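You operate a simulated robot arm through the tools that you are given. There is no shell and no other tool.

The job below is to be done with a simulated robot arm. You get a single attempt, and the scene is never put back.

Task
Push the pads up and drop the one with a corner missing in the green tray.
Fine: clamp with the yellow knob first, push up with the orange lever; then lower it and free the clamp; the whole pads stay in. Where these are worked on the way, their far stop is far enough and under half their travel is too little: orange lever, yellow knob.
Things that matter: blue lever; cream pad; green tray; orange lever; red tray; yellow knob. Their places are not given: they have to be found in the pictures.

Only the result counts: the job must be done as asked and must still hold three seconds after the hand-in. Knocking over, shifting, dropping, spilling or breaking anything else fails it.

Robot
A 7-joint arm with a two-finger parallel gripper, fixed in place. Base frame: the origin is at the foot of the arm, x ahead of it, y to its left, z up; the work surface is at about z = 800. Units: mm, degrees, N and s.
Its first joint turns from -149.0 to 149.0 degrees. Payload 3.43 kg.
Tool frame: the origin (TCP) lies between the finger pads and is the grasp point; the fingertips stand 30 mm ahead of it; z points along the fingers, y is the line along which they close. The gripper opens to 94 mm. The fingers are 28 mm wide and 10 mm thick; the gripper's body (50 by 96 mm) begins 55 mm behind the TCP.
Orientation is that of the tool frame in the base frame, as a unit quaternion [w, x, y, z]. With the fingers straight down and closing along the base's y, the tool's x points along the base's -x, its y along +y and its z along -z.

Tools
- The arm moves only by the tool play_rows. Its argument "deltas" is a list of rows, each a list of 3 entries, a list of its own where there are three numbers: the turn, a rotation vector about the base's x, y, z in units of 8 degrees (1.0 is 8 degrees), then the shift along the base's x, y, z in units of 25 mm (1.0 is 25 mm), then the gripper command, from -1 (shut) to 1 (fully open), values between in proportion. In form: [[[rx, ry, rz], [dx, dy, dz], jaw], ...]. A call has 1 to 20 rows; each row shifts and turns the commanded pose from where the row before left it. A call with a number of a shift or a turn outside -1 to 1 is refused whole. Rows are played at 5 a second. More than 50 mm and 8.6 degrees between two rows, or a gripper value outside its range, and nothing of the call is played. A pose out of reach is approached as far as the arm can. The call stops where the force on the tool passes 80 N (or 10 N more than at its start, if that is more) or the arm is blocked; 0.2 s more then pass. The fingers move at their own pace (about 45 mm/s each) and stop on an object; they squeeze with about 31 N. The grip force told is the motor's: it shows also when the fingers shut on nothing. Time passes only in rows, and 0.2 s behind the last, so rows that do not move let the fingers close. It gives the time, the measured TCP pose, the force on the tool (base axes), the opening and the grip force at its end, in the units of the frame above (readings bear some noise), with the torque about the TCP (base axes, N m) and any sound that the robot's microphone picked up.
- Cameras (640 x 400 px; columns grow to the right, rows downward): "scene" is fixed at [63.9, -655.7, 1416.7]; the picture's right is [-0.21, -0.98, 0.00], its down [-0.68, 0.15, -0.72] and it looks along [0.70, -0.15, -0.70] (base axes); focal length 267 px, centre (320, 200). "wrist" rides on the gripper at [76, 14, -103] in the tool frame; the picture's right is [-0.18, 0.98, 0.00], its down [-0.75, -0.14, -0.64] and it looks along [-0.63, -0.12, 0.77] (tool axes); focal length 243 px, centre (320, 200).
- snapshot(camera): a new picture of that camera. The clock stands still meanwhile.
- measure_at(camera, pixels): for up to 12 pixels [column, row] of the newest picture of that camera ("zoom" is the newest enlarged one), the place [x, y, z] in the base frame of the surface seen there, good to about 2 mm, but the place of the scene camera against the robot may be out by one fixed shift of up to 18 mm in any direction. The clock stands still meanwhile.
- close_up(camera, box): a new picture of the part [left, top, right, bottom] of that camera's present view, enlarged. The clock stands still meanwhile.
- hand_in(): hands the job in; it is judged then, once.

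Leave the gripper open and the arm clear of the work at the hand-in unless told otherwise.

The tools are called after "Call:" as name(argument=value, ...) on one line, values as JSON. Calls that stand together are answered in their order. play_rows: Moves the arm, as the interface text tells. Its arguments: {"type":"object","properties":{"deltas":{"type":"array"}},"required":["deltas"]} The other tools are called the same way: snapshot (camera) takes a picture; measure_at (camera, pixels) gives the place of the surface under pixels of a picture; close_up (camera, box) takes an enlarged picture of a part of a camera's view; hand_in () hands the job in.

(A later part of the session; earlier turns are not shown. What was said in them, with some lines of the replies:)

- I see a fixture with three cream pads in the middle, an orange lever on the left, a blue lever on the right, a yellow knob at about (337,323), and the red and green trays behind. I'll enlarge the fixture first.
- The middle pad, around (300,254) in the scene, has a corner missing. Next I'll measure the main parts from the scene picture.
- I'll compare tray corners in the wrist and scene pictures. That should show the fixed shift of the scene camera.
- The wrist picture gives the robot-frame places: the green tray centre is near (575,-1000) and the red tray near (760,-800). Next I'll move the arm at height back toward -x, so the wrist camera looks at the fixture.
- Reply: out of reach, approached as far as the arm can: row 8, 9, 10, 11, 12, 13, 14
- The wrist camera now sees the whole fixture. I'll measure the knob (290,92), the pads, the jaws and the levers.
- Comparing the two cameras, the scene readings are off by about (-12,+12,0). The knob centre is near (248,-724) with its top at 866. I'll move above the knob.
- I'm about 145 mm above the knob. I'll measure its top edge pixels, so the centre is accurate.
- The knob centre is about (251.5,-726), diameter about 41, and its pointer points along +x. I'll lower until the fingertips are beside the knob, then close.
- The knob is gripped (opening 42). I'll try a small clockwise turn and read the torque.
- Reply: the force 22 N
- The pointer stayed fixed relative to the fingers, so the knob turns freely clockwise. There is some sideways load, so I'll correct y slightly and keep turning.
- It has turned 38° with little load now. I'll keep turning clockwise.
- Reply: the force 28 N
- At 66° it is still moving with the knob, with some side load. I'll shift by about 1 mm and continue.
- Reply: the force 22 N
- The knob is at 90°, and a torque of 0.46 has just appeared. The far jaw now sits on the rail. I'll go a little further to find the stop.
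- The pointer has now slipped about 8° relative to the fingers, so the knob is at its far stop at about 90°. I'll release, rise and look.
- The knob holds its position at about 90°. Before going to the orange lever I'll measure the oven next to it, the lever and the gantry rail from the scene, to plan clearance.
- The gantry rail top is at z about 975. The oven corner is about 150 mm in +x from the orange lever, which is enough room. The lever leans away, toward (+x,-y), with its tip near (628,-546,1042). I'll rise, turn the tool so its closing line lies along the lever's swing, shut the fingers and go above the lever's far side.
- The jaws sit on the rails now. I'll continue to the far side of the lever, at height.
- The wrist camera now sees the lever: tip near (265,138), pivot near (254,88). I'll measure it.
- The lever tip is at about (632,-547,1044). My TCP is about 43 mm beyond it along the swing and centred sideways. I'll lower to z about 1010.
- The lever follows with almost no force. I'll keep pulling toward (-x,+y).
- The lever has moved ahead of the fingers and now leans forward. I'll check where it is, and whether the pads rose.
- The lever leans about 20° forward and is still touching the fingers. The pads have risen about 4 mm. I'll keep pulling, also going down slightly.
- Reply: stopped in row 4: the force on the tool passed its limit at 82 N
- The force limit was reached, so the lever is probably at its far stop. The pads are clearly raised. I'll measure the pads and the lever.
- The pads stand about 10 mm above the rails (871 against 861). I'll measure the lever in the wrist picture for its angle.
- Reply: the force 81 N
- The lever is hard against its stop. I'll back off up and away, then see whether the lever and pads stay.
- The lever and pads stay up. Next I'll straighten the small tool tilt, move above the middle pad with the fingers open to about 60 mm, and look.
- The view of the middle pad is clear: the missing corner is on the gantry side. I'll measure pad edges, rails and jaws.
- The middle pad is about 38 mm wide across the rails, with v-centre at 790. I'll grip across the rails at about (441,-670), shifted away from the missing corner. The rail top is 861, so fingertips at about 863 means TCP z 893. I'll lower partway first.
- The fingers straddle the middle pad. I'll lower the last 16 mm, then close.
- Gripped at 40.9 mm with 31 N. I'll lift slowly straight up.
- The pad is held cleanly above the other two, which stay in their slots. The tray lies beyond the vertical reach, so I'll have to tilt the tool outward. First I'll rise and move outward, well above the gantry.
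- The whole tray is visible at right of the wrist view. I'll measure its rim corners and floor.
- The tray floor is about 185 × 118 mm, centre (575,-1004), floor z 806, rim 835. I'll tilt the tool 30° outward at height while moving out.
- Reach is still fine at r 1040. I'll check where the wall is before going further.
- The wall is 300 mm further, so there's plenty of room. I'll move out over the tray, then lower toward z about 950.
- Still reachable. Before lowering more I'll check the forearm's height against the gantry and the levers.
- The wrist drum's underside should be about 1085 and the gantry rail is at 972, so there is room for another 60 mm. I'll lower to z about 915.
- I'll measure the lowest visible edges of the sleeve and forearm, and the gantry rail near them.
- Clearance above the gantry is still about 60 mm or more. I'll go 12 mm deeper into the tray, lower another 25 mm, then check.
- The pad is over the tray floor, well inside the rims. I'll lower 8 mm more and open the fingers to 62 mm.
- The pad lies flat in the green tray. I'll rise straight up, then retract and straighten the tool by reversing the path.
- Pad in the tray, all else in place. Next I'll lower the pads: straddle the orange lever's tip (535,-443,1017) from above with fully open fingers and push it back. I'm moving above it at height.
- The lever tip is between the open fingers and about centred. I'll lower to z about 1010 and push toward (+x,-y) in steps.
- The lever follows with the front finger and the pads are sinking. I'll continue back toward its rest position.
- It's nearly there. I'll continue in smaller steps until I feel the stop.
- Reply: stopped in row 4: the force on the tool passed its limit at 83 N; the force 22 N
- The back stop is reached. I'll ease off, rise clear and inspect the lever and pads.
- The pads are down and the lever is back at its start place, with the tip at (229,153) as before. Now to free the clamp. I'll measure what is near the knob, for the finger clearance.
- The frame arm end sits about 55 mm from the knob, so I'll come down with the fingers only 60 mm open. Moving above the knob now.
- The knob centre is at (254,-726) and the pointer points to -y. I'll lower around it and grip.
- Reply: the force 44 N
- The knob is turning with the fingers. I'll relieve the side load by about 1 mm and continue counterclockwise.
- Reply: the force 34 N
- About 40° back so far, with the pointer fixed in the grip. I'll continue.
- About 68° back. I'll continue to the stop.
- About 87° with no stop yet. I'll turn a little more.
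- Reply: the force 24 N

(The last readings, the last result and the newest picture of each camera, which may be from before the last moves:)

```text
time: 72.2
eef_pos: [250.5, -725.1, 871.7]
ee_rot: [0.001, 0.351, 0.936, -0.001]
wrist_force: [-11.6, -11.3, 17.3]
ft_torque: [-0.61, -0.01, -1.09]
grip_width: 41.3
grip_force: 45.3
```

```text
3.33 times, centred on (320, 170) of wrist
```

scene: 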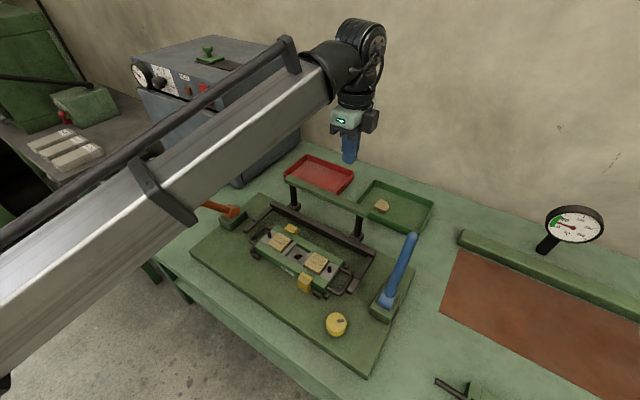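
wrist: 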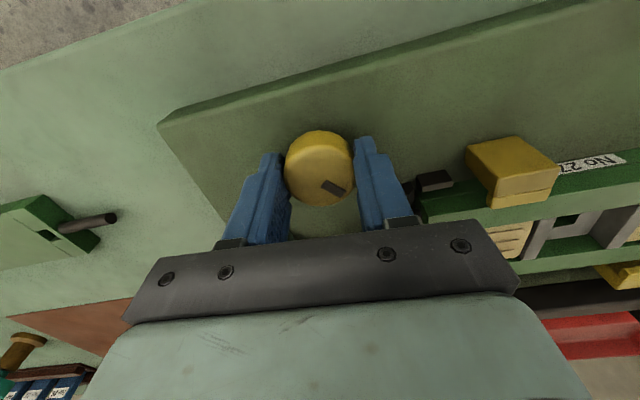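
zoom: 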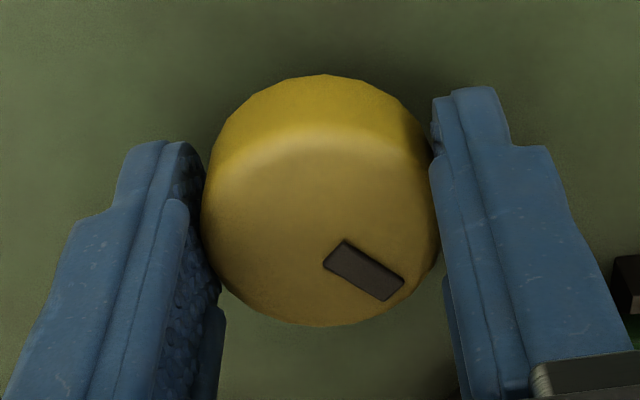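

A torque of -1.09 has appeared, so this is the stop. I'll turn 4° more to confirm, then release and rise.

Call:
play_rows(deltas=[[[0, 0, 0.5], [0, 0, 0], -1], [[0, 0, 0], [0, 0, 0], -1]])

Call:
close_up(camera="wrist", box=[260, 110, 380, 230])

Call:
play_rows(deltas=[[[0, 0, 0], [0, 0, 0], 0.28], [[0, 0, 0], [0, 0, 0], 0.28], [[0, 0, 0], [0, 0, 0], 0.28], [[0, 0, 0], [0, 0, 0.8], 0.28], [[0, 0, 0], [0, 0, 1], 0.28], [[0, 0, 0], [0, 0, 1], 0.28], [[0, 0, 0], [0, 0, 1], 0.28], [[0, 0, 0], [0, 0, 1], 1], [[0, 0, 0], [0, 0, 1], 1], [[0, 0, 0], [0, 0, 1], 1], [[0, 0, 0], [0, 0, 1], 1], [[0, 0, 0], [0, 0, 1], 1]])

Call:
snapshot(camera="wrist")

Call:
snapshot(camera="scene")

```text
time: 72.8
eef_pos: [251.0, -725.3, 870.8]
ee_rot: [-0.001, 0.318, 0.948, -0.001]
wrist_force: [-21.9, -8.4, 7.6]
ft_torque: [-0.01, -0.14, -0.92]
grip_width: 41.6
grip_force: 44.7
```

```text
3.33 times, centred on (320, 170) of wrist
```

zoom: 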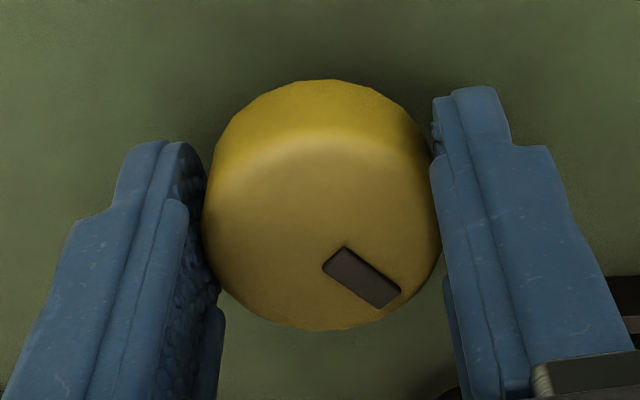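

```text
time: 75.4
eef_pos: [252.3, -725.8, 1091.1]
ee_rot: [0.002, 0.318, 0.948, -0.001]
wrist_force: [-0.3, 0.4, 0.0]
ft_torque: [-0.03, 0.0, 0.02]
grip_width: 94.0
grip_force: 0.1
```

```text
taken
```

wrist: 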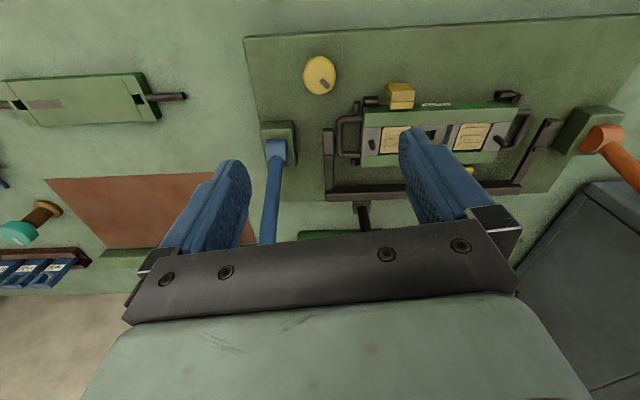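

```text
taken
```

scene: 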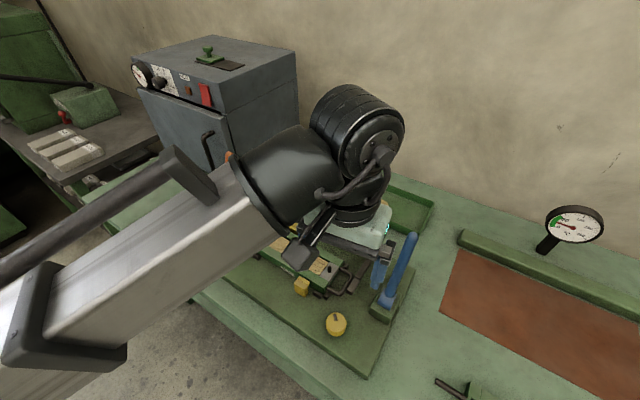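

The knob pointer is back as at the start. I'll move the arm out of the way and check the jaws, pads and tray.

Call:
play_rows(deltas=[[[0, 0, 0], [0, 0, 0.6], 1], [[0, 0, 0], [0.91, -0.1, 0.2], 1], [[0, 0, 0], [0.91, -0.1, 0.2], 1], [[0, 0, 0], [0.91, -0.23, 0.2], 1], [[0, 0, 0], [0.91, -0.23, 0.2], 1], [[0, 0, 0], [0.91, -0.23, 0.2], 1], [[0, 0, 0], [0.91, -0.25, 0.2], 1], [[0, 0, 0], [0.91, -0.25, 0.2], 1], [[0, 0, 0], [0.91, -0.25, 0.2], 1], [[0, 0, 0], [0.91, -0.25, 0.2], 1], [[0, 0, 0], [0.91, -0.25, 0.2], 1], [[0, 0, 0], [0.91, -0.25, 0.2], 1], [[0, 0, 0], [0.91, -0.25, 0.2], 1], [[0, 0, 0], [0.91, -0.25, 0.2], 1], [[0, 0, 0], [0.91, -0.25, 0.2], 1], [[0, 0, 0], [0, 0, 0], 1]])

Call:
snapshot(camera="scene")

Call:
close_up(camera="scene", box=[180, 140, 440, 380])

Call:
close_up(camera="scene", box=[240, 215, 360, 300])

Call:
close_up(camera="scene", box=[300, 290, 380, 345])

```text
time: 78.8
eef_pos: [572.0, -803.1, 1174.9]
ee_rot: [0.001, 0.317, 0.948, -0.001]
wrist_force: [-0.8, 0.4, -0.3]
ft_torque: [0.01, -0.04, 0.01]
grip_width: 94.2
grip_force: 0.1
```

```text
taken
```

scene: 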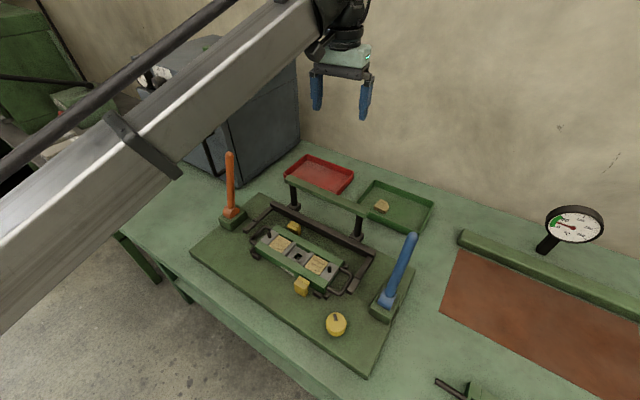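

```text
1.67 times, centred on (310, 260) of scene
```

zoom: 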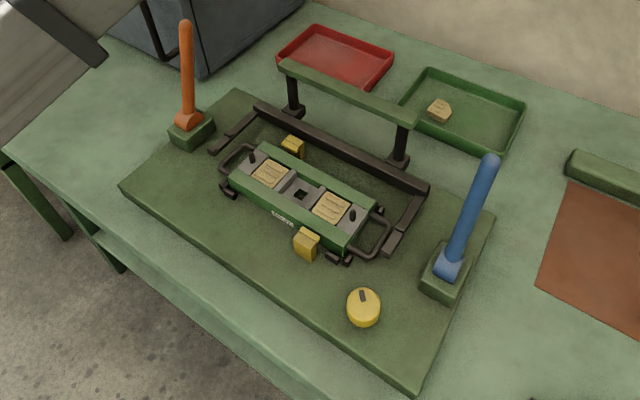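

```text
4.71 times, centred on (300, 258) of scene
```

zoom: 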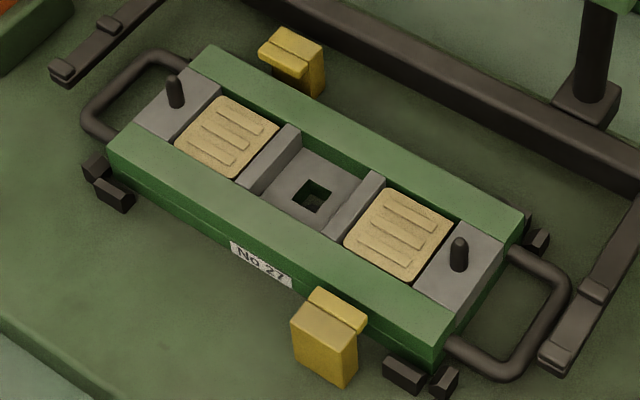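

```text
7.27 times, centred on (340, 318) of scene
```

zoom: 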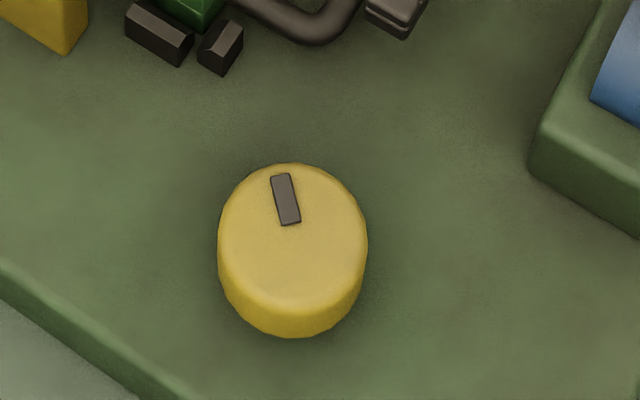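

Everything checks out:
- **Knob and jaws:** both are back exactly as at the start, so the clamp is free.
- **Orange lever:** it is back at rest.
- **Whole pads:** both sit flush in their slots.
- **Broken pad:** it lies in the green tray.
- **Arm:** it is clear of the work, with the gripper open.

I'm handing in now.

Call:
hand_in()

```text
The job is handed in.
```

The job is done and handed in: the pad with the missing corner lies flat in the green tray. I haven't been told the result of the judging.

- **Clamping:** I turned the yellow knob about 90° to its far stop, and both yellow jaws closed onto the rails.
- **Pushing up:** I pulled the orange lever to its far stop, which raised the pads about 10 mm above the rails. I then took out the middle pad, the one with the missing corner.
- **Tray:** The green tray was out of reach with the tool pointing straight down. I tilted the tool about 30° outward and let the pad drop a short way onto the tray floor.
- **Putting back:** I pushed the orange lever back to its rest stop first, then turned the knob back to its starting position, which opened the jaws.

In the last pictures the two whole pads sit flush in their slots. I did not touch the blue lever or the red tray. The arm is clear of the work with the gripper open.
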